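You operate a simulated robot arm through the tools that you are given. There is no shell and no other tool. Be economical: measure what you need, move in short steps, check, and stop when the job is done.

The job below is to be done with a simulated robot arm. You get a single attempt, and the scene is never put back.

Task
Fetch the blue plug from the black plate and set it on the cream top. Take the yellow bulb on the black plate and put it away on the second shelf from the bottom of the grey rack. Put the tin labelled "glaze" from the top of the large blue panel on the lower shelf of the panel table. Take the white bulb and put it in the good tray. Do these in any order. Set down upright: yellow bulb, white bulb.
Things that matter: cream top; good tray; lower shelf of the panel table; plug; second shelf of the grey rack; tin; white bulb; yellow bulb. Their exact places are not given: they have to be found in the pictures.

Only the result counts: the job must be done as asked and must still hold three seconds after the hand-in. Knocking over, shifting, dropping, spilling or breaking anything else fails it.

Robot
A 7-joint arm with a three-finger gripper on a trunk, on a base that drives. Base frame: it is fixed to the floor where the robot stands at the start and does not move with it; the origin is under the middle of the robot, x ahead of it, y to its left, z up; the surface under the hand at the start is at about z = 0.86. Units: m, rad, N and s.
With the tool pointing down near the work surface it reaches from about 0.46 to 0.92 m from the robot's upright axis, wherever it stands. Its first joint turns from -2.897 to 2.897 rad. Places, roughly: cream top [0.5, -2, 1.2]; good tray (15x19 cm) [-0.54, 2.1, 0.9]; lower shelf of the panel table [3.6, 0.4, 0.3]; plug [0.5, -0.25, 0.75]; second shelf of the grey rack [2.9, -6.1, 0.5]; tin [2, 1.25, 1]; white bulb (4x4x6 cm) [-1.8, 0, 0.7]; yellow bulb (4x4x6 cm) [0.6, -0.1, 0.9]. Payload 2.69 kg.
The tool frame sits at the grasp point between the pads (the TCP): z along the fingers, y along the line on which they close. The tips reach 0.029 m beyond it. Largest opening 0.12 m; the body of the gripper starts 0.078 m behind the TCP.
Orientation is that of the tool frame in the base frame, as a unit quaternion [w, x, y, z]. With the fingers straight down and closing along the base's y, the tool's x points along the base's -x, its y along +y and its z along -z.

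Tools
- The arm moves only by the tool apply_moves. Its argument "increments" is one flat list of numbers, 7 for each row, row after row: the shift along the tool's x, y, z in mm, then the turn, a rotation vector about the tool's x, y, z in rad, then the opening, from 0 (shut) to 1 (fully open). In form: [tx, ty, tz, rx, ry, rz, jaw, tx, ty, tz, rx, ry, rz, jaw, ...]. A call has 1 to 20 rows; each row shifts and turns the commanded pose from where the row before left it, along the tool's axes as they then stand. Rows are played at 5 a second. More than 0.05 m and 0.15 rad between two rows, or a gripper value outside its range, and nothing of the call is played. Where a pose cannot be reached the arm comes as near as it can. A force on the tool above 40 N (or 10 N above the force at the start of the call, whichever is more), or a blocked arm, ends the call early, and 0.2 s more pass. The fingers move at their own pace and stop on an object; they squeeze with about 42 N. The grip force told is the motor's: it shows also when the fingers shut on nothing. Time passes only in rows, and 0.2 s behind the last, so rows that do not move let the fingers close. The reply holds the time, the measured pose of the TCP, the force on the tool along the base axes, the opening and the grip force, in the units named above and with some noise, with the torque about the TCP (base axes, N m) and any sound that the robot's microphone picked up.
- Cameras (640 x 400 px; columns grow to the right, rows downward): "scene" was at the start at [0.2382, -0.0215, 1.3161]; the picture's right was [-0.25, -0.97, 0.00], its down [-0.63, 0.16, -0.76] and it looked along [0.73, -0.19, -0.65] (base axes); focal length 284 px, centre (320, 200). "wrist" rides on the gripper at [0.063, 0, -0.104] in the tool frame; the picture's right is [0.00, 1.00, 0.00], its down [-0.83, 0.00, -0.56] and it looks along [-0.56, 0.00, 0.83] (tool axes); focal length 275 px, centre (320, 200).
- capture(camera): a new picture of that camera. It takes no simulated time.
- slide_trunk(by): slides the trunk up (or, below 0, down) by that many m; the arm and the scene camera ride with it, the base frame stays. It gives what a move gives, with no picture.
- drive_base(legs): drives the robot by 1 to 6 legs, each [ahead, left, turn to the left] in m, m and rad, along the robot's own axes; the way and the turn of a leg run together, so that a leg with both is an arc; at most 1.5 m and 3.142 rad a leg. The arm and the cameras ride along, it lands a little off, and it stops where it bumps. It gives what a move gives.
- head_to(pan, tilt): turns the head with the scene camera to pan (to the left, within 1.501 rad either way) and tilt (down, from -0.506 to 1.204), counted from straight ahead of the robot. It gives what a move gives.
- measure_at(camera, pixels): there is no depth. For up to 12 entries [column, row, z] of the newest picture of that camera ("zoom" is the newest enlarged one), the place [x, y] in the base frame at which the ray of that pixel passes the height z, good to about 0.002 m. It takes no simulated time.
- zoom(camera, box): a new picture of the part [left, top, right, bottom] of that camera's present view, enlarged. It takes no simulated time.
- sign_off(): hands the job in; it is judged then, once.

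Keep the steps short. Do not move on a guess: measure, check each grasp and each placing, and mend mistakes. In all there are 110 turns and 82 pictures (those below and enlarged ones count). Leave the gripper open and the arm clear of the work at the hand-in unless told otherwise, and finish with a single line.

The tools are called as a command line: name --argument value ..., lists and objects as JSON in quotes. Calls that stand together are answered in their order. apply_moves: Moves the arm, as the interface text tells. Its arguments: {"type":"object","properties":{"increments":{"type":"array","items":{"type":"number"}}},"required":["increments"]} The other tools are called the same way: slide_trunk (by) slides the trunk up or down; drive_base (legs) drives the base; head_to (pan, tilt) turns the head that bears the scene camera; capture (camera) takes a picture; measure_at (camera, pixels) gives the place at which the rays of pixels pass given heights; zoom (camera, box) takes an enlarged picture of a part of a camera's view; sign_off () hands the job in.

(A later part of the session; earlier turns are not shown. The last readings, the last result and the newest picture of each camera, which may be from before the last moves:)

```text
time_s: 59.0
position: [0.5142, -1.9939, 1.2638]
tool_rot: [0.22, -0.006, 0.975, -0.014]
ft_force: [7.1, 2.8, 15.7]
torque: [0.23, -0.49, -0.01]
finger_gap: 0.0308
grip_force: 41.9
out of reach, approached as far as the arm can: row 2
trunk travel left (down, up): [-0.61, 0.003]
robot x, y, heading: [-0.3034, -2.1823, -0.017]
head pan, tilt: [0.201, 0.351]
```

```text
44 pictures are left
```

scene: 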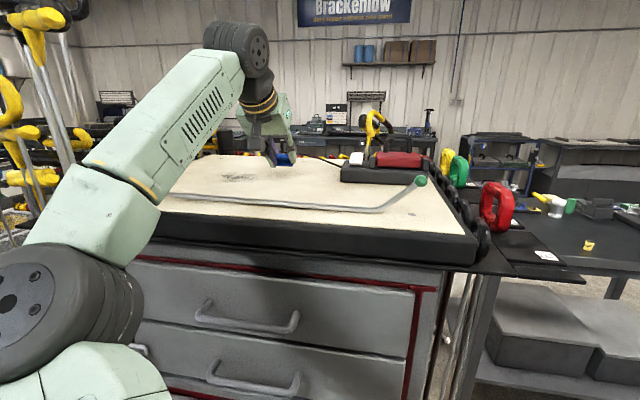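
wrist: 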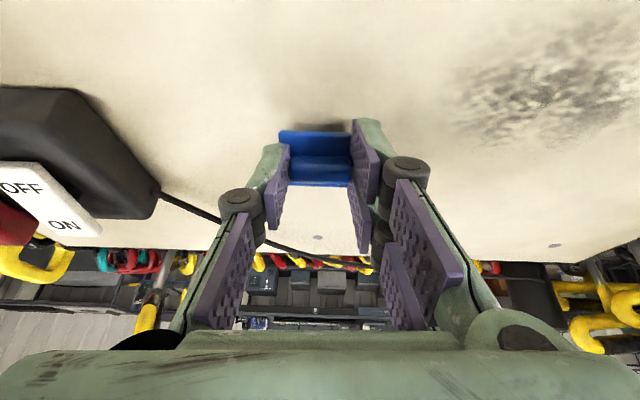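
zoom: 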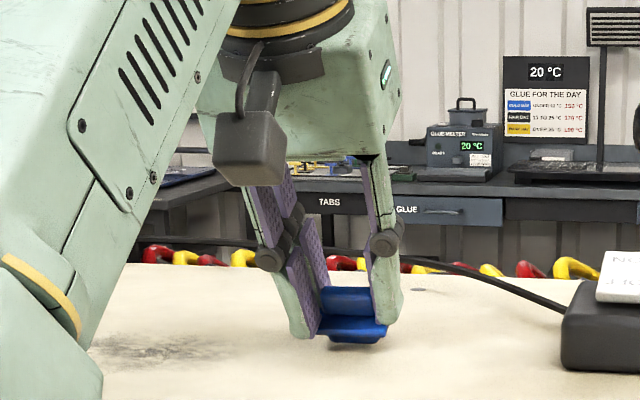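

The plug's rear edge is on the cream surface with a tilt of only 0.44, so on release it will settle on its base. Opening.

apply_moves --increments '[0, 0, 0, 0, 0, 0, 0.3, 0, 0, 0, 0, 0, 0, 0.4, 0, 0, 0, 0, 0, 0, 0.5, 0, 0, 0, 0, 0, 0, 0.5]'

zoom --camera "scene" --box '[200, 90, 360, 190]'

```text
time_s: 60.0
position: [0.5162, -1.9919, 1.2619]
tool_rot: [0.218, -0.006, 0.976, -0.015]
ft_force: [-0.6, 0.4, 0.0]
torque: [0.0, 0.0, 0.02]
finger_gap: 0.0599
grip_force: 0.0
trunk travel left (down, up): [-0.61, 0.003]
robot x, y, heading: [-0.2967, -2.1858, -0.019]
head pan, tilt: [0.201, 0.351]
```

```text
4.00 times, centred on (280, 140) of scene
```

zoom: 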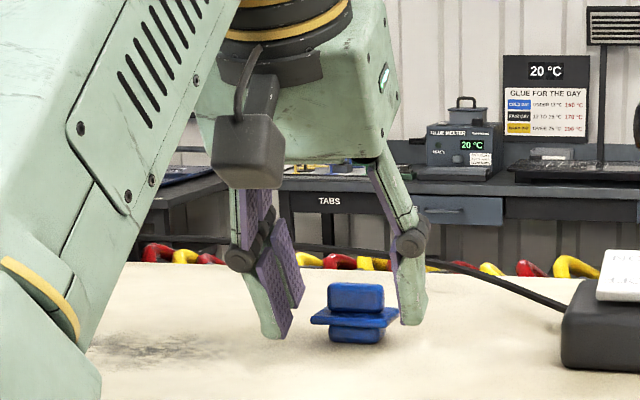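

The plug stands upright on the cream top. I'll withdraw along the fingers, then back the base away.

apply_moves --increments '[0, 0, -30, 0, 0, 0, 0.5, 0, 0, -40, 0, -0.15, 0, 0.5, 0, 0, -40, 0, -0.15, 0, 0.5, 30, 0, -30, 0, 0, 0, 0.5, 30, 0, -30, 0, 0, 0, 0.5, 30, 0, -30, 0, 0, 0, 0.5, 30, 0, -30, 0, 0, 0, 0.5]'

capture --camera "scene"

```text
time_s: 61.5
position: [0.3408, -2.0543, 1.3539]
tool_rot: [0.352, 0.064, 0.932, -0.047]
ft_force: [1.1, -0.3, 0.6]
torque: [0.0, -0.01, 0.0]
finger_gap: 0.0603
grip_force: 0.0
out of reach, approached as far as the arm can: row 1
trunk travel left (down, up): [-0.61, 0.003]
robot x, y, heading: [-0.2985, -2.1887, -0.024]
head pan, tilt: [0.201, 0.351]
stopped in row 7: the arm was blocked; the commanded pose is now the measured one
```

```text
42 pictures are left
```

scene: 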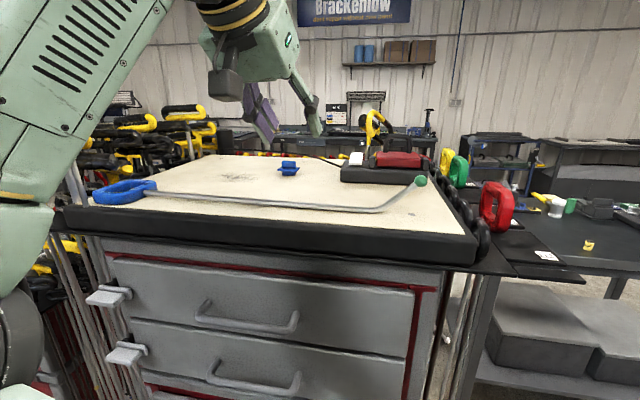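

The plug stands well on the cream top. I'll back off, turn left and drive up the lane to the black table again for the yellow bulb.

drive_base --legs '[[-0.15, 0, 0], [0, 0, 1.59], [1.1, 0, 0], [0.95, 0, 0], [0, 0, -1.57], [0.35, 0, 0]]'

apply_moves --increments '[0, 0, 0, 0, 0.15, 0, 0.7, 0, 0, 0, 0, 0.15, 0, 0.7, 0, 0, 0, 0, 0.15, 0, 0.7, 0, 0, 0, 0, 0.15, 0, 0.7, 0, 0, 0, 0, 0.12, 0, 0.7]'

head_to --pan -0.25 --tilt 0.75

capture --camera "scene"

```text
time_s: 82.6
position: [0.478, 0.0682, 1.3544]
tool_rot: [0.355, 0.032, 0.934, -0.034]
ft_force: [0.3, -0.1, -0.1]
torque: [0.04, 0.0, 0.02]
finger_gap: 0.0601
grip_force: 0.2
trunk travel left (down, up): [-0.61, 0.003]
robot x, y, heading: [-0.1585, -0.107, 0.052]
head pan, tilt: [0.201, 0.351]
```

```text
time_s: 83.8
position: [0.4669, 0.0687, 1.1809]
tool_rot: [0.003, 0.047, 0.998, -0.047]
ft_force: [-0.3, 0.2, -0.4]
torque: [-0.01, -0.01, -0.02]
finger_gap: 0.084
grip_force: 0.1
out of reach, approached as far as the arm can: row 2, 3, 4, 5
trunk travel left (down, up): [-0.61, 0.003]
robot x, y, heading: [-0.1541, -0.1106, 0.047]
head pan, tilt: [0.201, 0.351]
```

```text
time_s: 84.7
position: [0.4687, 0.0661, 1.1827]
tool_rot: [0.004, 0.049, 0.998, -0.043]
ft_force: [-0.3, -0.7, 0.5]
torque: [0.0, -0.01, -0.03]
finger_gap: 0.0843
grip_force: 0.0
trunk travel left (down, up): [-0.61, 0.003]
robot x, y, heading: [-0.152, -0.1074, 0.051]
head pan, tilt: [-0.25, 0.75]
```

```text
41 pictures are left
```

scene: 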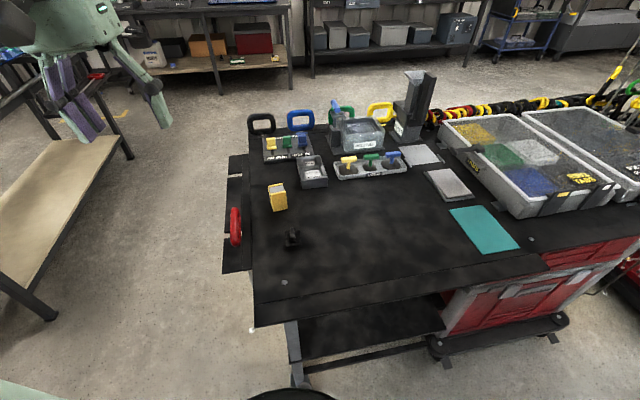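

The yellow bulb stays at about (0.588,-0.11). I'll straighten the hand and move above it, then look with the wrist camera.

apply_moves --increments '[0, 0, 15, -0.086, 0, 0, 0.7, -27, -32, 15, 0, 0, 0, 0.7, -27, -32, 10, 0, 0, 0, 0.7, -27, -32, 10, 0, 0, 0, 0.7, -27, -32, 10, 0, 0, 0, 0.7, -27, -32, 10, 0, 0, 0, 0.7]'

capture --camera "wrist"

```text
time_s: 86.1
position: [0.586, -0.106, 1.1157]
tool_rot: [0.004, 0.042, 0.999, 0.023]
ft_force: [0.7, -0.4, -0.2]
torque: [0.04, 0.01, 0.04]
finger_gap: 0.084
grip_force: 0.0
trunk travel left (down, up): [-0.61, 0.003]
robot x, y, heading: [-0.1503, -0.1073, 0.05]
head pan, tilt: [-0.25, 0.75]
```

```text
40 pictures are left
```

wrist: 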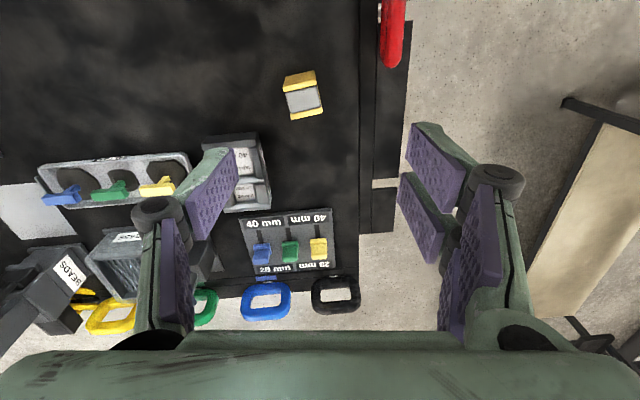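

apply_moves --increments '[0, 0, 0, 0.046, 0, 0, 0.7, 0, 0, 0, 0, 0, 0, 0.7]'

zoom --camera "wrist" --box '[260, 60, 340, 130]'

```text
time_s: 86.7
position: [0.5877, -0.1055, 1.1149]
tool_rot: [0.004, 0.041, 0.999, -0.001]
ft_force: [-0.6, -0.2, 0.4]
torque: [0.04, 0.02, 0.0]
finger_gap: 0.0843
grip_force: 0.0
trunk travel left (down, up): [-0.61, 0.003]
robot x, y, heading: [-0.1552, -0.1085, 0.056]
head pan, tilt: [-0.25, 0.75]
```

```text
5.71 times, centred on (300, 95) of wrist
```

zoom: 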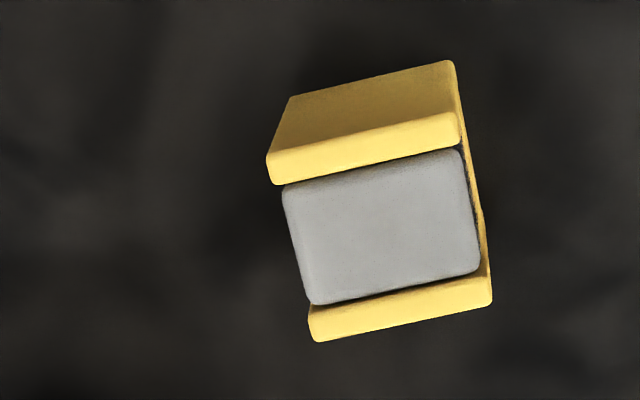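

measure_at --camera "zoom" --pixels '[[268, 172, 0.92], [460, 135, 0.92], [490, 295, 0.92], [315, 335, 0.92], [285, 97, 0.86], [452, 62, 0.86], [455, 62, 0.92], [382, 230, 0.92]]'

```text
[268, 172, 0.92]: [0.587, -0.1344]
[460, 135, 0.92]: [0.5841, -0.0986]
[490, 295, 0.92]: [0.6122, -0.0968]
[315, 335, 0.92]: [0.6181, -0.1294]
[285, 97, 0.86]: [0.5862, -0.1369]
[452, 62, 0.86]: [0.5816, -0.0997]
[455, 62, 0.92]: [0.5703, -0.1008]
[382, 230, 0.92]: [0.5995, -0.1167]
```

The block's footprint centre is (0.600,-0.116), about 36 mm wide, yaw about +0.095, top at 0.92. I'll turn to match and tilt the hand about 45° forward, as the shelf will have another one over it. The bulb itself stays upright in the grip.

apply_moves --increments '[0, 0, 0, 0, 0, -0.09, 0.7, 0, 0, 0, 0, 0, -0.09, 0.7, -11, -11.5, 0, 0, 0, 0, 0.7, 0, 0, 0, 0, -0.15, 0, 0.7, 0, 0, 0, 0, -0.15, 0, 0.7, 0, 0, 0, 0, -0.15, 0, 0.7, 0, 0, 0, 0, -0.15, 0, 0.7, 0, 0, 0, 0, -0.15, 0, 0.7]'

capture --camera "wrist"

```text
time_s: 88.5
position: [0.5985, -0.115, 1.1164]
tool_rot: [0.37, -0.045, 0.928, 0.016]
ft_force: [0.3, -0.4, 0.9]
torque: [0.02, 0.0, 0.0]
finger_gap: 0.0841
grip_force: 0.1
trunk travel left (down, up): [-0.61, 0.003]
robot x, y, heading: [-0.1524, -0.107, 0.049]
head pan, tilt: [-0.25, 0.75]
```

```text
38 pictures are left
```

wrist: 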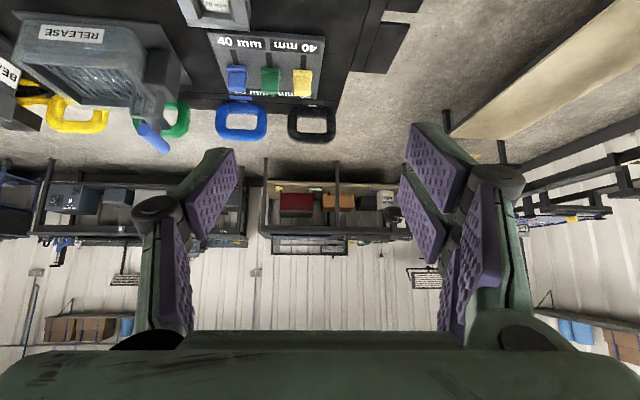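

The wrist camera would come close to the little black plug at (0.47,-0.13) when low. I'll lessen the tilt to about 0.55 and lower partway, then check.

apply_moves --increments '[0, 0, 0, 0, 0.1, 0, 0.7, 0, 0, 0, 0, 0.1, 0, 0.7, 23.8, 0, 38.2, 0, 0, 0, 0.7, 23.8, 0, 38.2, 0, 0, 0, 0.7, 23.8, 0, 38.2, 0, 0, 0, 0.7, 0, 0, 0, 0, 0, 0, 0.7]'

capture --camera "wrist"

zoom --camera "scene" --box '[200, 120, 360, 280]'

```text
time_s: 89.9
position: [0.5983, -0.1129, 0.9797]
tool_rot: [0.275, -0.047, 0.96, 0.013]
ft_force: [-0.3, 0.0, 0.2]
torque: [0.01, -0.01, 0.02]
finger_gap: 0.084
grip_force: 0.0
trunk travel left (down, up): [-0.61, 0.003]
robot x, y, heading: [-0.1536, -0.1096, 0.048]
head pan, tilt: [-0.25, 0.75]
```

```text
37 pictures are left
```

wrist: 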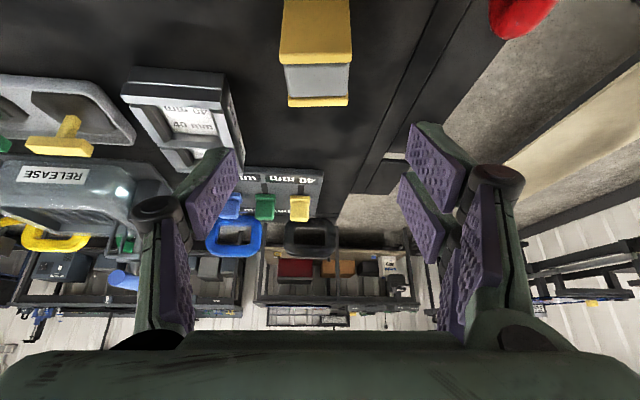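

```text
2.50 times, centred on (280, 200) of scene
```

zoom: 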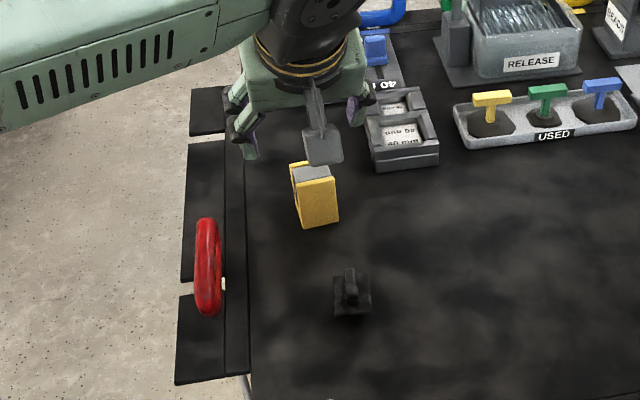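

measure_at --camera "zoom" --pixels '[[372, 170, 0.86], [440, 165, 0.86], [370, 140, 0.88], [305, 228, 0.86], [340, 220, 0.86]]'

measure_at --camera "wrist" --pixels '[[286, 64, 0.92], [351, 64, 0.92], [348, 105, 0.92], [288, 105, 0.92]]'

```text
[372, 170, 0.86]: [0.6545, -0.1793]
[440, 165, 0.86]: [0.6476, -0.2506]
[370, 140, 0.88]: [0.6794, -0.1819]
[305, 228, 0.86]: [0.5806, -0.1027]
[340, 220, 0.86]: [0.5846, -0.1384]
```

```text
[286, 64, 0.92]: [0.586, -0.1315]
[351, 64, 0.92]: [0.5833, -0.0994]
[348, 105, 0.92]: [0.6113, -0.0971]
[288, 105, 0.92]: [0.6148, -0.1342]
```

Clear of the box. Lowering the last 86 mm and closing.

apply_moves --increments '[22.9, -3, 36.8, 0, 0, 0, 0.65, 21, 0, 34, 0, 0, 0, 0.6, 0, 0, 0, 0, 0, 0, 0.3, 0, 0, 0, 0, 0, 0, 0.15, 0, 0, 0, 0, 0, 0, 0.15, 0, 0, 0, 0, 0, 0, 0.15]'

capture --camera "wrist"

```text
time_s: 91.3
position: [0.6014, -0.1158, 0.8993]
tool_rot: [0.274, -0.047, 0.961, 0.013]
ft_force: [0.0, 0.4, 1.0]
torque: [0.01, -0.01, 0.01]
finger_gap: 0.0346
grip_force: 29.9
trunk travel left (down, up): [-0.61, 0.003]
robot x, y, heading: [-0.1525, -0.1057, 0.053]
head pan, tilt: [-0.25, 0.75]
```

```text
35 pictures are left
```

wrist: 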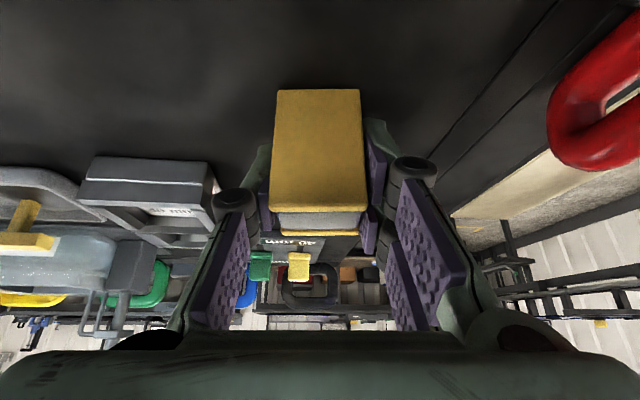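

Gripped (34.6 mm). Lifting, drawing in, then backing off and driving down the lane towards the rack.

apply_moves --increments '[-10.6, 0, -17, 0, 0, 0, 0.15, -23.8, 0, -38.2, 0, 0, 0, 0.15, -23.8, 0, -38.2, 0, 0, 0, 0.15, -23.8, 0, -38.2, 0, 0, 0, 0.15, -23.8, 0, -38.2, 0, 0, 0, 0.15, 38.2, 0, -23.8, 0, 0, 0, 0.15, 38.2, 0, -23.8, 0, 0, 0, 0.15, 38.2, 0, -23.8, 0, 0, 0, 0.15]'

drive_base --legs '[[-0.3, 0, 0], [0, 0, -1.62], [1.4, 0, 0], [1.4, 0, 0]]'

head_to --pan 0.5 --tilt 0.3

capture --camera "scene"

```text
time_s: 93.1
position: [0.4654, -0.1296, 1.0971]
tool_rot: [0.273, -0.046, 0.961, 0.013]
ft_force: [0.2, -0.7, -0.9]
torque: [0.01, 0.02, 0.02]
finger_gap: 0.0348
grip_force: 41.8
trunk travel left (down, up): [-0.61, 0.003]
robot x, y, heading: [-0.1518, -0.1069, 0.047]
head pan, tilt: [-0.25, 0.75]
```

```text
time_s: 112.3
position: [-0.5087, -3.5279, 1.0971]
tool_rot: [0.198, 0.666, 0.693, -0.191]
ft_force: [0.6, -0.6, -0.6]
torque: [0.0, 0.01, 0.0]
finger_gap: 0.0346
grip_force: 41.8
trunk travel left (down, up): [-0.61, 0.003]
robot x, y, heading: [-0.4524, -2.9175, -1.575]
head pan, tilt: [-0.25, 0.75]
```

```text
time_s: 113.4
position: [-0.509, -3.529, 1.0976]
tool_rot: [0.197, 0.667, 0.692, -0.191]
ft_force: [-0.6, -0.7, -0.4]
torque: [0.01, 0.02, -0.02]
finger_gap: 0.0349
grip_force: 42.1
trunk travel left (down, up): [-0.61, 0.003]
robot x, y, heading: [-0.4531, -2.915, -1.579]
head pan, tilt: [0.499, 0.3]
```

```text
34 pictures are left
```

scene: 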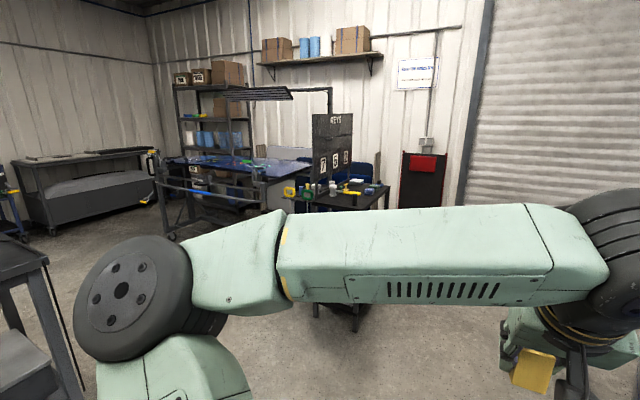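

zoom --camera "scene" --box '[120, 50, 420, 240]'

measure_at --camera "scene" --pixels '[[168, 235, 0.0], [262, 215, 0.0], [318, 300, 0.0], [190, 215, 0.0], [45, 235, 0.0], [375, 215, 0.0], [260, 170, 0.85]]'

```text
2.11 times, centred on (270, 145) of scene
```

zoom: 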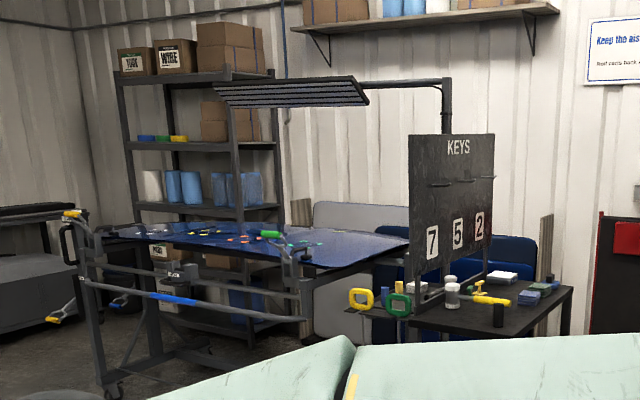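

```text
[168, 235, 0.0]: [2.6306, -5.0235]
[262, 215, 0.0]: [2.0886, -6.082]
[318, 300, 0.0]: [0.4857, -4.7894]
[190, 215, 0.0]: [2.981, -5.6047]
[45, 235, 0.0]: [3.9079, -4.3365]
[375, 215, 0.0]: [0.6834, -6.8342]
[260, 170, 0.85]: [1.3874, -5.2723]
```

The rack stands in the corner behind another panel stand. I'll drive to y≈-3.95, face +x and look at the way round.

drive_base --legs '[[1.03, 0, 0], [0, 0, 1.3]]'

head_to --pan -0.1 --tilt 0.4

capture --camera "scene"

```text
time_s: 122.1
position: [0.1078, -4.1879, 1.0981]
tool_rot: [0.272, 0.113, 0.955, -0.033]
ft_force: [0.1, 0.1, -0.1]
torque: [-0.03, -0.01, 0.01]
finger_gap: 0.035
grip_force: 42.0
trunk travel left (down, up): [-0.61, 0.003]
robot x, y, heading: [-0.4713, -3.9626, -0.284]
head pan, tilt: [0.499, 0.3]
```

```text
time_s: 123.1
position: [0.1075, -4.1874, 1.0975]
tool_rot: [0.273, 0.113, 0.955, -0.033]
ft_force: [-0.3, 0.8, 0.6]
torque: [-0.02, 0.0, -0.01]
finger_gap: 0.0348
grip_force: 41.9
trunk travel left (down, up): [-0.61, 0.003]
robot x, y, heading: [-0.4677, -3.9652, -0.281]
head pan, tilt: [-0.099, 0.4]
```

```text
32 pictures are left
```

scene: 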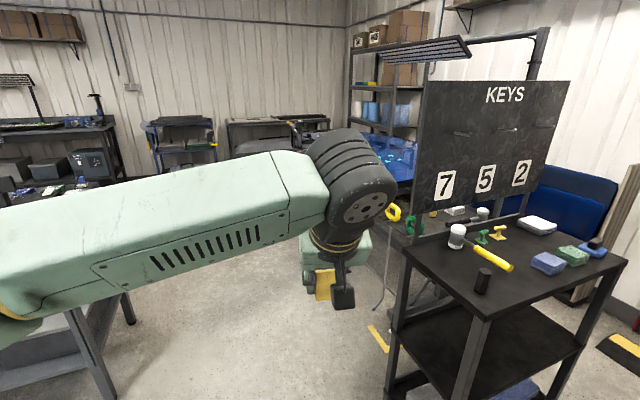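

measure_at --camera "scene" --pixels '[[108, 397, 0.0], [130, 322, 0.0], [388, 398, 0.0], [410, 240, 0.85], [385, 350, 0.0], [250, 215, 0.0], [210, 200, 0.0], [340, 250, 0.0]]'

```text
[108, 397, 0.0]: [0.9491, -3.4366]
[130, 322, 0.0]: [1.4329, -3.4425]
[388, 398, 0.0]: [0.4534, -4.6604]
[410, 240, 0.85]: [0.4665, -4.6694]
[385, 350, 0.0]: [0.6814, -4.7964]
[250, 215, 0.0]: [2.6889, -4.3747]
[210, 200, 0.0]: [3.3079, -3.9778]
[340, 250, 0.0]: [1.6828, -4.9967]
```

The corridor lies between the bench (y≈-3.44) and the KEYS table (y≈-4.66). I'll drive along y≈-4.05 to x≈2.2 and look at the rack.

drive_base --legs '[[0, 0, 0.283], [1.4, -0.08, 0], [1.25, 0, 0], [0, 0, -0.7]]'

head_to --pan -0.2 --tilt 0.4

capture --camera "scene"

```text
time_s: 138.9
position: [2.65, -4.38, 1.0974]
tool_rot: [0.263, 0.279, 0.92, -0.081]
ft_force: [0.0, -0.2, -1.5]
torque: [0.01, 0.03, 0.0]
finger_gap: 0.0349
grip_force: 41.8
trunk travel left (down, up): [-0.61, 0.003]
robot x, y, heading: [2.1817, -3.9682, -0.632]
head pan, tilt: [-0.099, 0.4]
```

```text
time_s: 139.6
position: [2.6491, -4.3798, 1.0979]
tool_rot: [0.264, 0.278, 0.92, -0.081]
ft_force: [-0.6, 0.1, -0.3]
torque: [0.01, 0.0, 0.0]
finger_gap: 0.0346
grip_force: 41.5
trunk travel left (down, up): [-0.61, 0.003]
robot x, y, heading: [2.1877, -3.9697, -0.634]
head pan, tilt: [-0.201, 0.4]
```

```text
31 pictures are left
```

scene: 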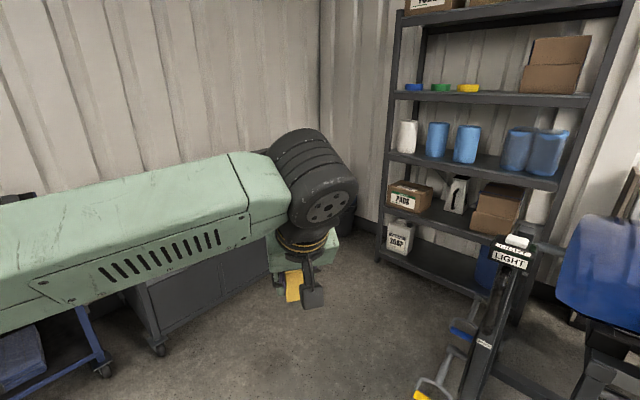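

The rack is in clear view; the second shelf holds a PADS box, a bottle and a box. Zooming in and measuring.

zoom --camera "scene" --box '[370, 150, 570, 290]'

measure_at --camera "scene" --pixels '[[385, 208, 0.5], [510, 242, 0.5], [437, 210, 0.5], [455, 216, 0.5], [380, 262, 0.05], [392, 152, 0.95], [468, 238, 0.5], [440, 340, 0.0], [478, 395, 0.0], [495, 300, 0.0]]'

```text
2.86 times, centred on (470, 220) of scene
```

zoom: 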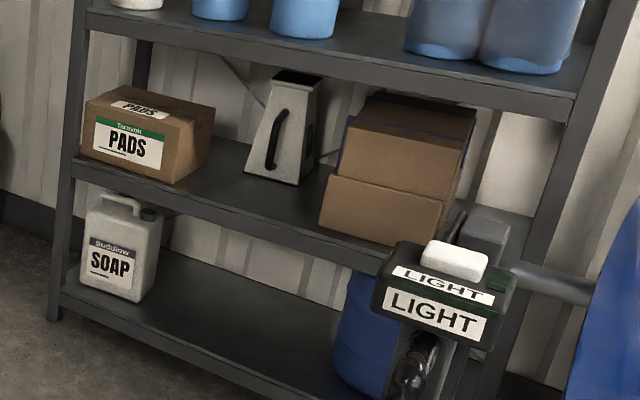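

```text
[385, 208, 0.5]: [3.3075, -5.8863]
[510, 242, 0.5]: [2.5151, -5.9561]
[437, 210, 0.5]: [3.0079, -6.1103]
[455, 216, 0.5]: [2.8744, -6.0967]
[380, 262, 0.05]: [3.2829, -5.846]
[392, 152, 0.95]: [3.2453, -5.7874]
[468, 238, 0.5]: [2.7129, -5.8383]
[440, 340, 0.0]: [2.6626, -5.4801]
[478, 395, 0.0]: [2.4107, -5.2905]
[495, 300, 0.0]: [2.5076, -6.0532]
```

measure_at --camera "scene" --pixels '[[160, 352, 0.0], [105, 375, 0.0], [245, 312, 0.0], [429.5, 214.5, 0.52], [452, 217, 0.52], [464, 212, 0.52], [481, 230, 0.52], [464, 229, 0.52], [396, 207, 0.52], [420, 392, 0.0]]'

zoom --camera "scene" --box '[60, 190, 460, 400]'

```text
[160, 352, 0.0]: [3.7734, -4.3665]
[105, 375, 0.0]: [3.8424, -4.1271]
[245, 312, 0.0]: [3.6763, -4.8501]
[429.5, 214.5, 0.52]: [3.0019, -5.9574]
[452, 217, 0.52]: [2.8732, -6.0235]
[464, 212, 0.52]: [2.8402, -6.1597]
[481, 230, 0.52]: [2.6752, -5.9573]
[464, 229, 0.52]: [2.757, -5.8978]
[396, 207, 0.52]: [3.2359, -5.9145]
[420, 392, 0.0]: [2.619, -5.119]
```

```text
1.60 times, centred on (260, 295) of scene
```

zoom: 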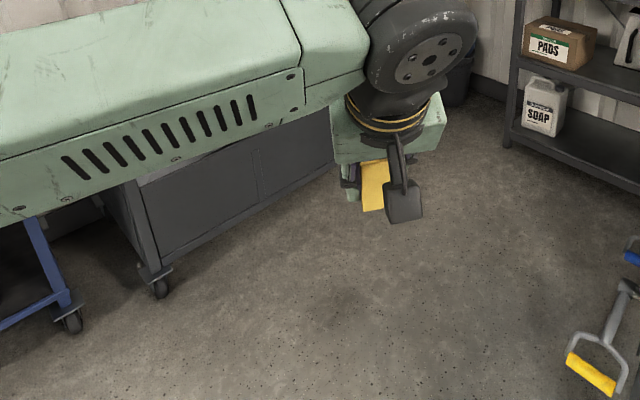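

The way between the stand (x≈2.63) and the cabinet (x≈3.68) is about 1 m wide. The free spot on the shelf is near (2.86,-5.95). I'll drive to (3.12,-4.75) facing the rack and lower the trunk.

drive_base --legs '[[0, 0, -0.937], [0, 0.94, 0], [0.8, 0, 0]]'

slide_trunk --by -0.43

head_to --pan -0.25 --tilt 0.35

capture --camera "scene"

```text
time_s: 153.5
position: [3.0538, -5.3734, 1.0974]
tool_rot: [0.198, 0.667, 0.692, -0.191]
ft_force: [0.2, -0.4, 0.3]
torque: [0.0, 0.0, 0.04]
finger_gap: 0.0347
grip_force: 42.3
trunk travel left (down, up): [-0.61, 0.003]
robot x, y, heading: [3.1137, -4.7573, -1.585]
head pan, tilt: [-0.201, 0.4]
```

```text
refused: -0.43 is not a number from -0.4 to 0.4
```

```text
time_s: 154.1
position: [3.0537, -5.3737, 1.0966]
tool_rot: [0.197, 0.667, 0.692, -0.192]
ft_force: [-0.2, 0.0, -0.7]
torque: [0.02, -0.03, 0.02]
finger_gap: 0.0351
grip_force: 42.7
trunk travel left (down, up): [-0.61, 0.003]
robot x, y, heading: [3.1123, -4.757, -1.586]
head pan, tilt: [-0.25, 0.351]
```

```text
28 pictures are left
```

scene: 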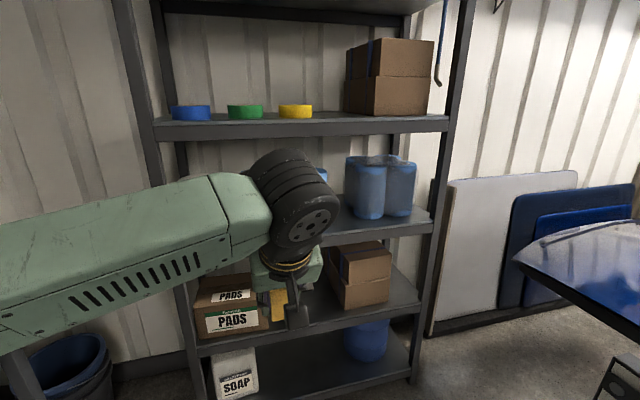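

slide_trunk --by -0.4

capture --camera "scene"

```text
time_s: 157.9
position: [3.0545, -5.3728, 0.6982]
tool_rot: [0.196, 0.668, 0.692, -0.192]
ft_force: [0.3, 1.3, 0.0]
torque: [-0.05, -0.04, -0.03]
finger_gap: 0.0347
grip_force: 41.3
trunk travel left (down, up): [-0.21, 0.403]
robot x, y, heading: [3.1132, -4.7546, -1.582]
head pan, tilt: [-0.25, 0.351]
```

```text
27 pictures are left
```

scene: 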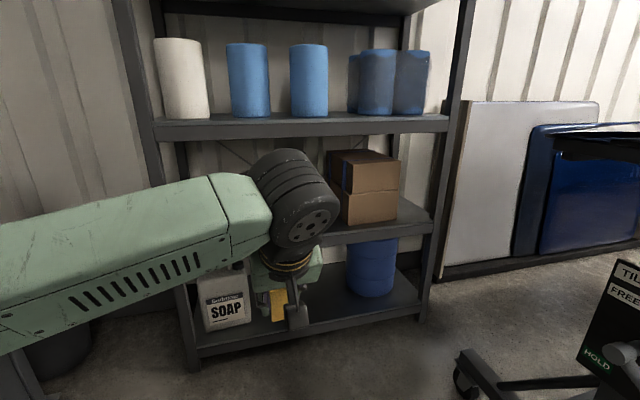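

measure_at --camera "scene" --pixels '[[424, 322, 0.0], [432, 226, 0.48], [432, 226, 0.52], [447, 118, 0.88], [447, 118, 0.92], [330, 238, 0.52], [330, 238, 0.48], [400, 215, 0.52], [345, 222, 0.52]]'

zoom --camera "scene" --box '[300, 90, 460, 340]'

```text
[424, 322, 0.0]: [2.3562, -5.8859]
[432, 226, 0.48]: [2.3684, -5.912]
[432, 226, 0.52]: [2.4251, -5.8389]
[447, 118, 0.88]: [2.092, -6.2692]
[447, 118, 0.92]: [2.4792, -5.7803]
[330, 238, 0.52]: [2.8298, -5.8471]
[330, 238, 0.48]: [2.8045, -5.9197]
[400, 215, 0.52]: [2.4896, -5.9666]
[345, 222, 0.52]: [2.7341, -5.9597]
```

```text
1.60 times, centred on (380, 215) of scene
```

zoom: 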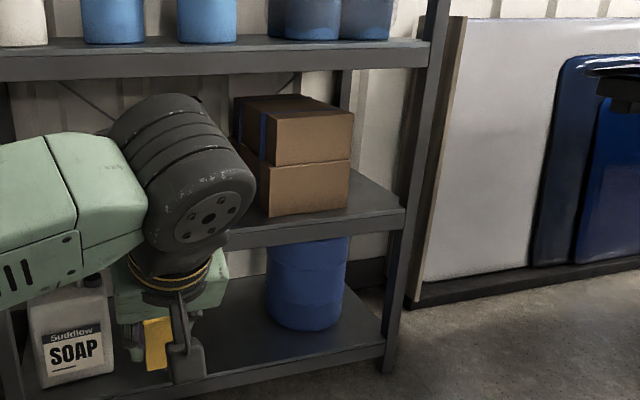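

Shelf 2's top is at about z 0.515 with its front edge at y≈-5.86, and shelf 3's underside is near 0.88. I'll lower the trunk, shift the hand sideways to x≈2.88 and drive forward a bit, stopping short of the shelf.

slide_trunk --by -0.085

apply_moves --increments '[0, -45, 0, 0, 0, 0, 0.15, 0, -45, 0, 0, 0, 0, 0.15, 0, -45, 0, 0, 0, 0, 0.15, 0, -40, 0, 0, 0, 0, 0.15]'

drive_base --legs '[[0.3, 0, 0]]'

capture --camera "scene"

capture --camera "wrist"

```text
time_s: 159.2
position: [3.0551, -5.3733, 0.612]
tool_rot: [0.198, 0.667, 0.692, -0.191]
ft_force: [0.2, 1.3, 0.0]
torque: [0.03, -0.03, -0.01]
finger_gap: 0.0347
grip_force: 42.2
trunk travel left (down, up): [-0.125, 0.488]
robot x, y, heading: [3.1134, -4.7559, -1.582]
head pan, tilt: [-0.25, 0.351]
```

```text
time_s: 160.2
position: [2.8778, -5.3788, 0.6126]
tool_rot: [0.197, 0.668, 0.692, -0.191]
ft_force: [0.3, 0.8, -0.3]
torque: [0.0, 0.02, -0.02]
finger_gap: 0.0347
grip_force: 42.2
trunk travel left (down, up): [-0.125, 0.488]
robot x, y, heading: [3.1157, -4.7549, -1.58]
head pan, tilt: [-0.25, 0.351]
```

```text
time_s: 162.2
position: [2.8733, -5.6805, 0.6138]
tool_rot: [0.197, 0.668, 0.691, -0.192]
ft_force: [-0.7, 0.4, 0.3]
torque: [0.0, -0.03, 0.02]
finger_gap: 0.0345
grip_force: 42.0
trunk travel left (down, up): [-0.125, 0.488]
robot x, y, heading: [3.1119, -5.0622, -1.585]
head pan, tilt: [-0.25, 0.351]
```

```text
25 pictures are left
```

scene: 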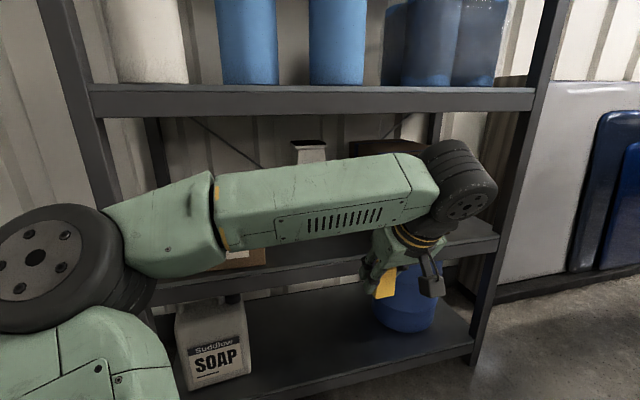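

```text
24 pictures are left
```

wrist: 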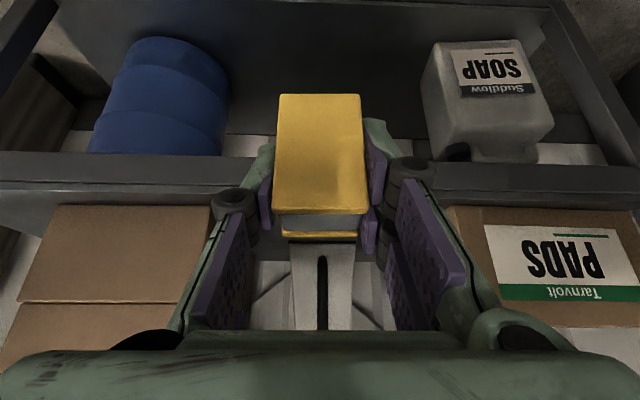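

There's room: the shelf-3 lip underside is ≈0.83 and the wrist drum's top ≈0.80. I'll lower a bit, then go in with a small drive and three arm rows.

slide_trunk --by -0.028

drive_base --legs '[[0.12, 0, 0]]'

apply_moves --increments '[-34, 0, 21.2, 0, 0, 0, 0.15, -34, 0, 21.2, 0, 0, 0, 0.15, -34, 0, 21.2, 0, 0, 0, 0.15]'

capture --camera "scene"

```text
time_s: 162.9
position: [2.8735, -5.6808, 0.5851]
tool_rot: [0.197, 0.668, 0.692, -0.191]
ft_force: [0.2, 0.8, -0.1]
torque: [0.02, 0.0, -0.04]
finger_gap: 0.0348
grip_force: 41.8
trunk travel left (down, up): [-0.097, 0.516]
robot x, y, heading: [3.1102, -5.0596, -1.584]
head pan, tilt: [-0.25, 0.351]
```

```text
time_s: 164.2
position: [2.8712, -5.7985, 0.5852]
tool_rot: [0.197, 0.669, 0.691, -0.191]
ft_force: [0.7, -0.1, -1.0]
torque: [0.01, 0.0, 0.04]
finger_gap: 0.0349
grip_force: 42.1
trunk travel left (down, up): [-0.097, 0.516]
robot x, y, heading: [3.1054, -5.174, -1.586]
head pan, tilt: [-0.25, 0.351]
```

```text
time_s: 165.0
position: [2.8772, -5.9184, 0.5872]
tool_rot: [0.197, 0.669, 0.691, -0.191]
ft_force: [0.4, 0.2, -0.4]
torque: [0.02, 0.0, -0.01]
finger_gap: 0.0349
grip_force: 41.5
trunk travel left (down, up): [-0.097, 0.516]
robot x, y, heading: [3.1114, -5.1799, -1.586]
head pan, tilt: [-0.25, 0.351]
```

```text
23 pictures are left
```

scene: 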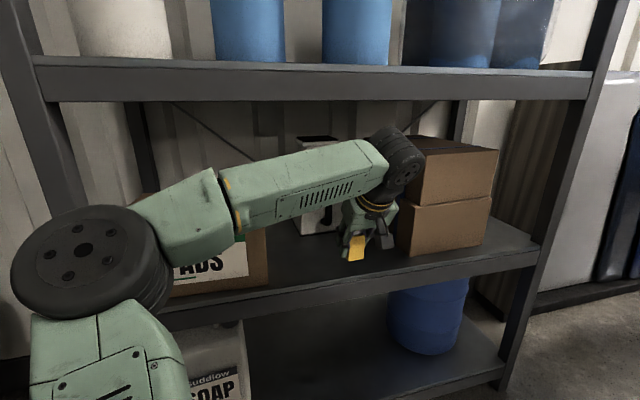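

The block is over the shelf. Lowering gently.

apply_moves --increments '[6.6, 0, 10.6, 0, 0, 0, 0.15, 3.2, 0, 5.1, 0, 0, 0, 0.15, 1.6, 0, 2.5, 0, 0, 0, 0.15, 0, 0, 0, 0, 0, 0, 0.15]'

zoom --camera "scene" --box '[300, 180, 440, 290]'

```text
time_s: 166.0
position: [2.877, -5.9189, 0.5652]
tool_rot: [0.197, 0.668, 0.691, -0.191]
ft_force: [0.6, 1.0, 0.7]
torque: [0.03, 0.0, 0.05]
finger_gap: 0.0348
grip_force: 42.2
trunk travel left (down, up): [-0.097, 0.516]
robot x, y, heading: [3.1124, -5.1777, -1.586]
head pan, tilt: [-0.25, 0.351]
```

```text
3.64 times, centred on (370, 235) of scene
```

zoom: 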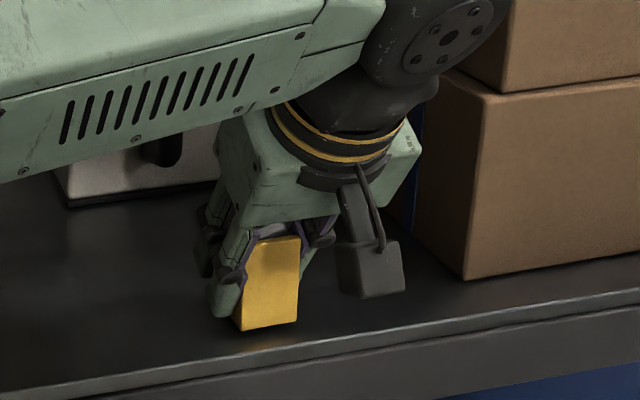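

Almost down. Continuing in small steps.

apply_moves --increments '[1.6, 0, 2.5, 0, 0, 0, 0.15, 1.6, 0, 2.5, 0, 0, 0, 0.15, 1.1, 0, 1.7, 0, 0, 0, 0.15, 0, 0, 0, 0, 0, 0, 0.15]'

```text
time_s: 167.0
position: [2.876, -5.9183, 0.5585]
tool_rot: [0.198, 0.667, 0.692, -0.193]
ft_force: [0.7, -1.0, 16.9]
torque: [0.06, -0.28, 0.03]
finger_gap: 0.035
grip_force: 42.2
trunk travel left (down, up): [-0.097, 0.516]
robot x, y, heading: [3.1107, -5.1749, -1.585]
head pan, tilt: [-0.25, 0.351]
```

Contact (17 N) at TCP 0.5585. Opening.

apply_moves --increments '[0, 0, 0, 0, 0, 0, 0.35, 0, 0, 0, 0, 0, 0, 0.45, 0, 0, 0, 0, 0, 0, 0.5, 0, 0, 0, 0, 0, 0, 0.5]'

zoom --camera "scene" --box '[300, 180, 440, 290]'

```text
time_s: 168.0
position: [2.8766, -5.9174, 0.5558]
tool_rot: [0.197, 0.669, 0.69, -0.192]
ft_force: [0.1, 0.1, -0.1]
torque: [0.0, -0.01, -0.03]
finger_gap: 0.0602
grip_force: 0.1
trunk travel left (down, up): [-0.097, 0.516]
robot x, y, heading: [3.1107, -5.1812, -1.588]
head pan, tilt: [-0.25, 0.351]
```

```text
3.64 times, centred on (370, 235) of scene
```

zoom: 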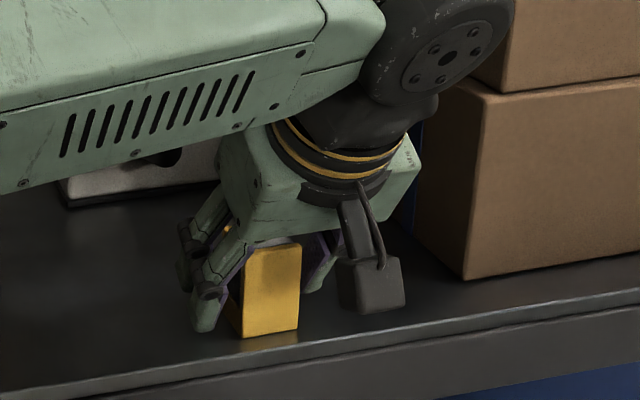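

The yellow bulb stands upright on shelf 2. I'll lift the fingers slightly, draw straight back and reverse out.

apply_moves --increments '[-8, 0, -12.7, 0, 0, 0, 0.5, 34, 0, -21.2, 0, 0, 0, 0.5, 34, 0, -21.2, 0, 0, 0, 0.5, 34, 0, -21.2, 0, 0, 0, 0.5]'

drive_base --legs '[[-0.3, 0, 0]]'

zoom --camera "scene" --box '[240, 100, 480, 250]'

```text
time_s: 169.0
position: [2.8693, -5.797, 0.572]
tool_rot: [0.198, 0.668, 0.691, -0.192]
ft_force: [0.0, 0.9, -0.4]
torque: [-0.02, 0.05, -0.04]
finger_gap: 0.06
grip_force: 0.1
trunk travel left (down, up): [-0.097, 0.516]
robot x, y, heading: [3.1084, -5.175, -1.58]
head pan, tilt: [-0.25, 0.351]
```

```text
time_s: 171.0
position: [2.8738, -5.5024, 0.5721]
tool_rot: [0.198, 0.668, 0.691, -0.192]
ft_force: [-0.2, -0.3, -0.1]
torque: [0.0, -0.03, -0.03]
finger_gap: 0.0602
grip_force: 0.1
trunk travel left (down, up): [-0.097, 0.516]
robot x, y, heading: [3.1124, -4.8841, -1.582]
head pan, tilt: [-0.25, 0.351]
```

```text
2.67 times, centred on (360, 175) of scene
```

zoom: 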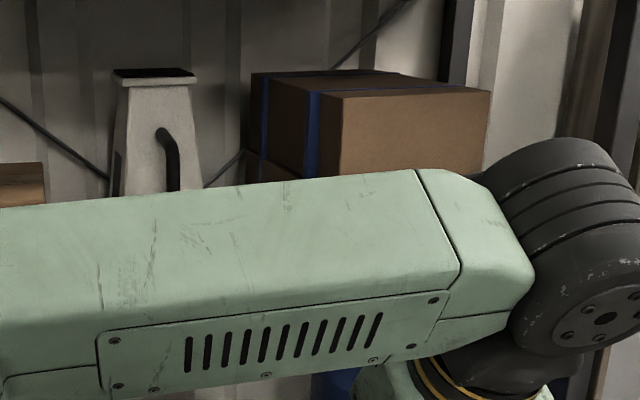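

I'll raise the trunk and drive out to the open floor, then north towards the blue panel.

drive_base --legs '[[-0.8, 0, 0], [0, -0.6, 0]]'

slide_trunk --by 0.4

drive_base --legs '[[0, 0, -1.57], [0, 0, -1.57], [1.3, 0, 0]]'

head_to --pan 0.0 --tilt 0.3

capture --camera "scene"

```text
time_s: 180.0
position: [2.2894, -4.7044, 0.5725]
tool_rot: [0.198, 0.663, 0.696, -0.189]
ft_force: [-0.4, 0.0, 0.6]
torque: [0.02, 0.01, -0.02]
finger_gap: 0.0601
grip_force: 0.0
trunk travel left (down, up): [-0.097, 0.516]
robot x, y, heading: [2.5192, -4.082, -1.57]
head pan, tilt: [-0.25, 0.351]
```

```text
time_s: 183.8
position: [2.2899, -4.7037, 0.9719]
tool_rot: [0.198, 0.664, 0.696, -0.19]
ft_force: [0.1, 0.4, -0.1]
torque: [-0.01, -0.01, 0.02]
finger_gap: 0.0601
grip_force: 0.1
trunk travel left (down, up): [-0.497, 0.116]
robot x, y, heading: [2.5174, -4.078, -1.573]
head pan, tilt: [-0.25, 0.351]
```

```text
time_s: 198.1
position: [2.7589, -2.1801, 0.9722]
tool_rot: [-0.191, 0.693, -0.667, -0.198]
ft_force: [-0.6, 0.5, 0.6]
torque: [0.02, -0.02, -0.03]
finger_gap: 0.06
grip_force: 0.0
trunk travel left (down, up): [-0.497, 0.116]
robot x, y, heading: [2.5234, -2.8013, 1.559]
head pan, tilt: [-0.25, 0.351]
```

```text
time_s: 198.9
position: [2.7609, -2.1801, 0.9709]
tool_rot: [-0.191, 0.692, -0.668, -0.197]
ft_force: [0.3, -0.2, -0.5]
torque: [0.0, -0.02, 0.01]
finger_gap: 0.06
grip_force: 0.1
trunk travel left (down, up): [-0.497, 0.116]
robot x, y, heading: [2.5211, -2.797, 1.564]
head pan, tilt: [0.0, 0.3]
```

```text
19 pictures are left
```

scene: 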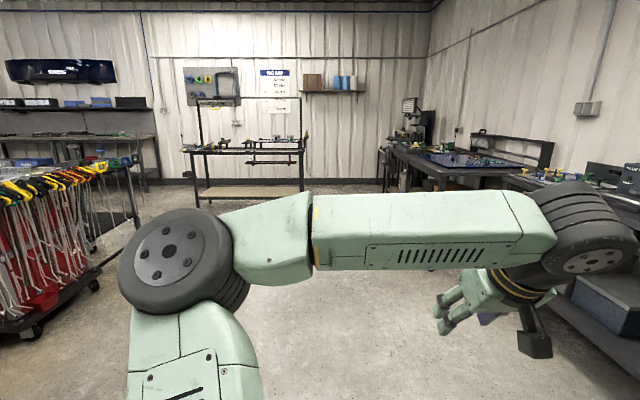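

The blue panel table is ahead at (450,160). Driving nearer.

drive_base --legs '[[1.5, 0.15, 0], [0.35, 0, -0.6]]'

slide_trunk --by 0.11

head_to --pan 0.1 --tilt 0.45

capture --camera "scene"

```text
refused: leg 1 is longer than a leg can be; nothing moved
```

```text
time_s: 200.3
position: [2.7599, -2.1802, 1.0822]
tool_rot: [-0.191, 0.693, -0.667, -0.198]
ft_force: [-0.3, -0.1, -0.7]
torque: [0.01, 0.01, -0.02]
finger_gap: 0.06
grip_force: 0.0
trunk travel left (down, up): [-0.607, 0.006]
robot x, y, heading: [2.5233, -2.8007, 1.564]
head pan, tilt: [0.0, 0.3]
```

```text
time_s: 201.0
position: [2.7607, -2.1808, 1.0828]
tool_rot: [-0.191, 0.692, -0.667, -0.198]
ft_force: [-0.1, 1.2, 0.3]
torque: [-0.03, 0.01, 0.0]
finger_gap: 0.0602
grip_force: 0.1
trunk travel left (down, up): [-0.607, 0.006]
robot x, y, heading: [2.5195, -2.8058, 1.565]
head pan, tilt: [0.099, 0.45]
```

```text
18 pictures are left
```

scene: 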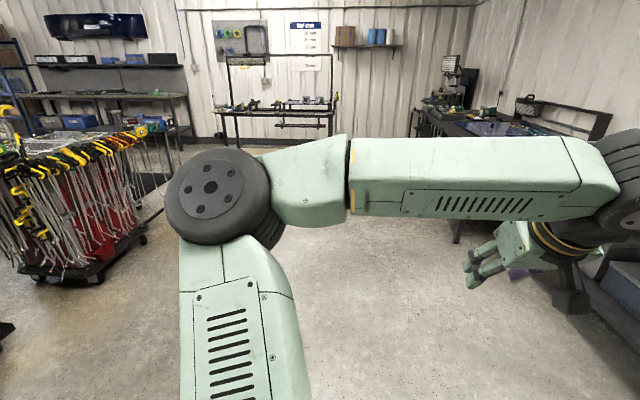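

measure_at --camera "scene" --pixels '[[490, 128, 0.9], [460, 123, 0.9], [550, 135, 0.9], [410, 135, 0.0], [455, 242, 0.0], [330, 110, 0.9], [145, 240, 0.0], [330, 190, 0.3]]'

drive_base --legs '[[1.45, 0.15, 0], [0.35, 0, -0.6]]'

capture --camera "scene"

```text
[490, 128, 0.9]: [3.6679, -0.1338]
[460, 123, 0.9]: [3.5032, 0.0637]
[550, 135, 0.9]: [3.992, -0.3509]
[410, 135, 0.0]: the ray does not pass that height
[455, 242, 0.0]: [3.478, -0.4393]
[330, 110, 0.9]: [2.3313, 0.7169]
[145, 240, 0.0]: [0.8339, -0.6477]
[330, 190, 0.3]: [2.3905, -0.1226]
```

```text
time_s: 210.0
position: [3.0488, -0.6754, 1.0813]
tool_rot: [0.241, -0.462, 0.843, 0.132]
ft_force: [-0.6, 0.4, 0.5]
torque: [0.02, -0.02, -0.01]
finger_gap: 0.0604
grip_force: 0.1
trunk travel left (down, up): [-0.607, 0.006]
robot x, y, heading: [2.5007, -1.0524, 0.954]
head pan, tilt: [0.099, 0.45]
```

```text
17 pictures are left
```

scene: 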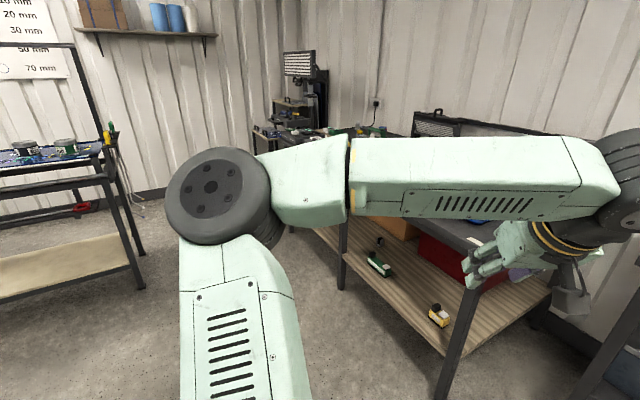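

On the left stands the large blue panel with tins; on the right, the panel table with a wooden lower shelf. Zooming in on the tins.

zoom --camera "scene" --box '[0, 120, 130, 200]'

measure_at --camera "scene" --pixels '[[65, 155, 0.95], [25, 155, 0.95], [135, 290, 0.0], [142, 252, 0.0], [340, 288, 0.0], [440, 398, 0.0], [345, 225, 0.3], [455, 335, 0.3], [380, 275, 0.3], [405, 265, 0.3]]'

```text
4.92 times, centred on (65, 160) of scene
```

zoom: 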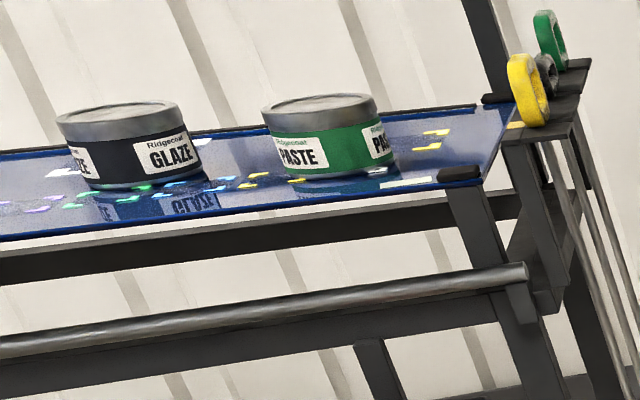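

```text
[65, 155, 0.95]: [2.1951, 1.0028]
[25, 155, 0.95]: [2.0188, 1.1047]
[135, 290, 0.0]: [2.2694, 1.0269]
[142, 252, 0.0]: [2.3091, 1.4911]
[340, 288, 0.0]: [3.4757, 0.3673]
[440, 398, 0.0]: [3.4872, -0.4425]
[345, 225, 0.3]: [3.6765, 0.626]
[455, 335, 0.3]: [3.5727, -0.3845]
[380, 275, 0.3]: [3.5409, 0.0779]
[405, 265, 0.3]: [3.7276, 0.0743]
```

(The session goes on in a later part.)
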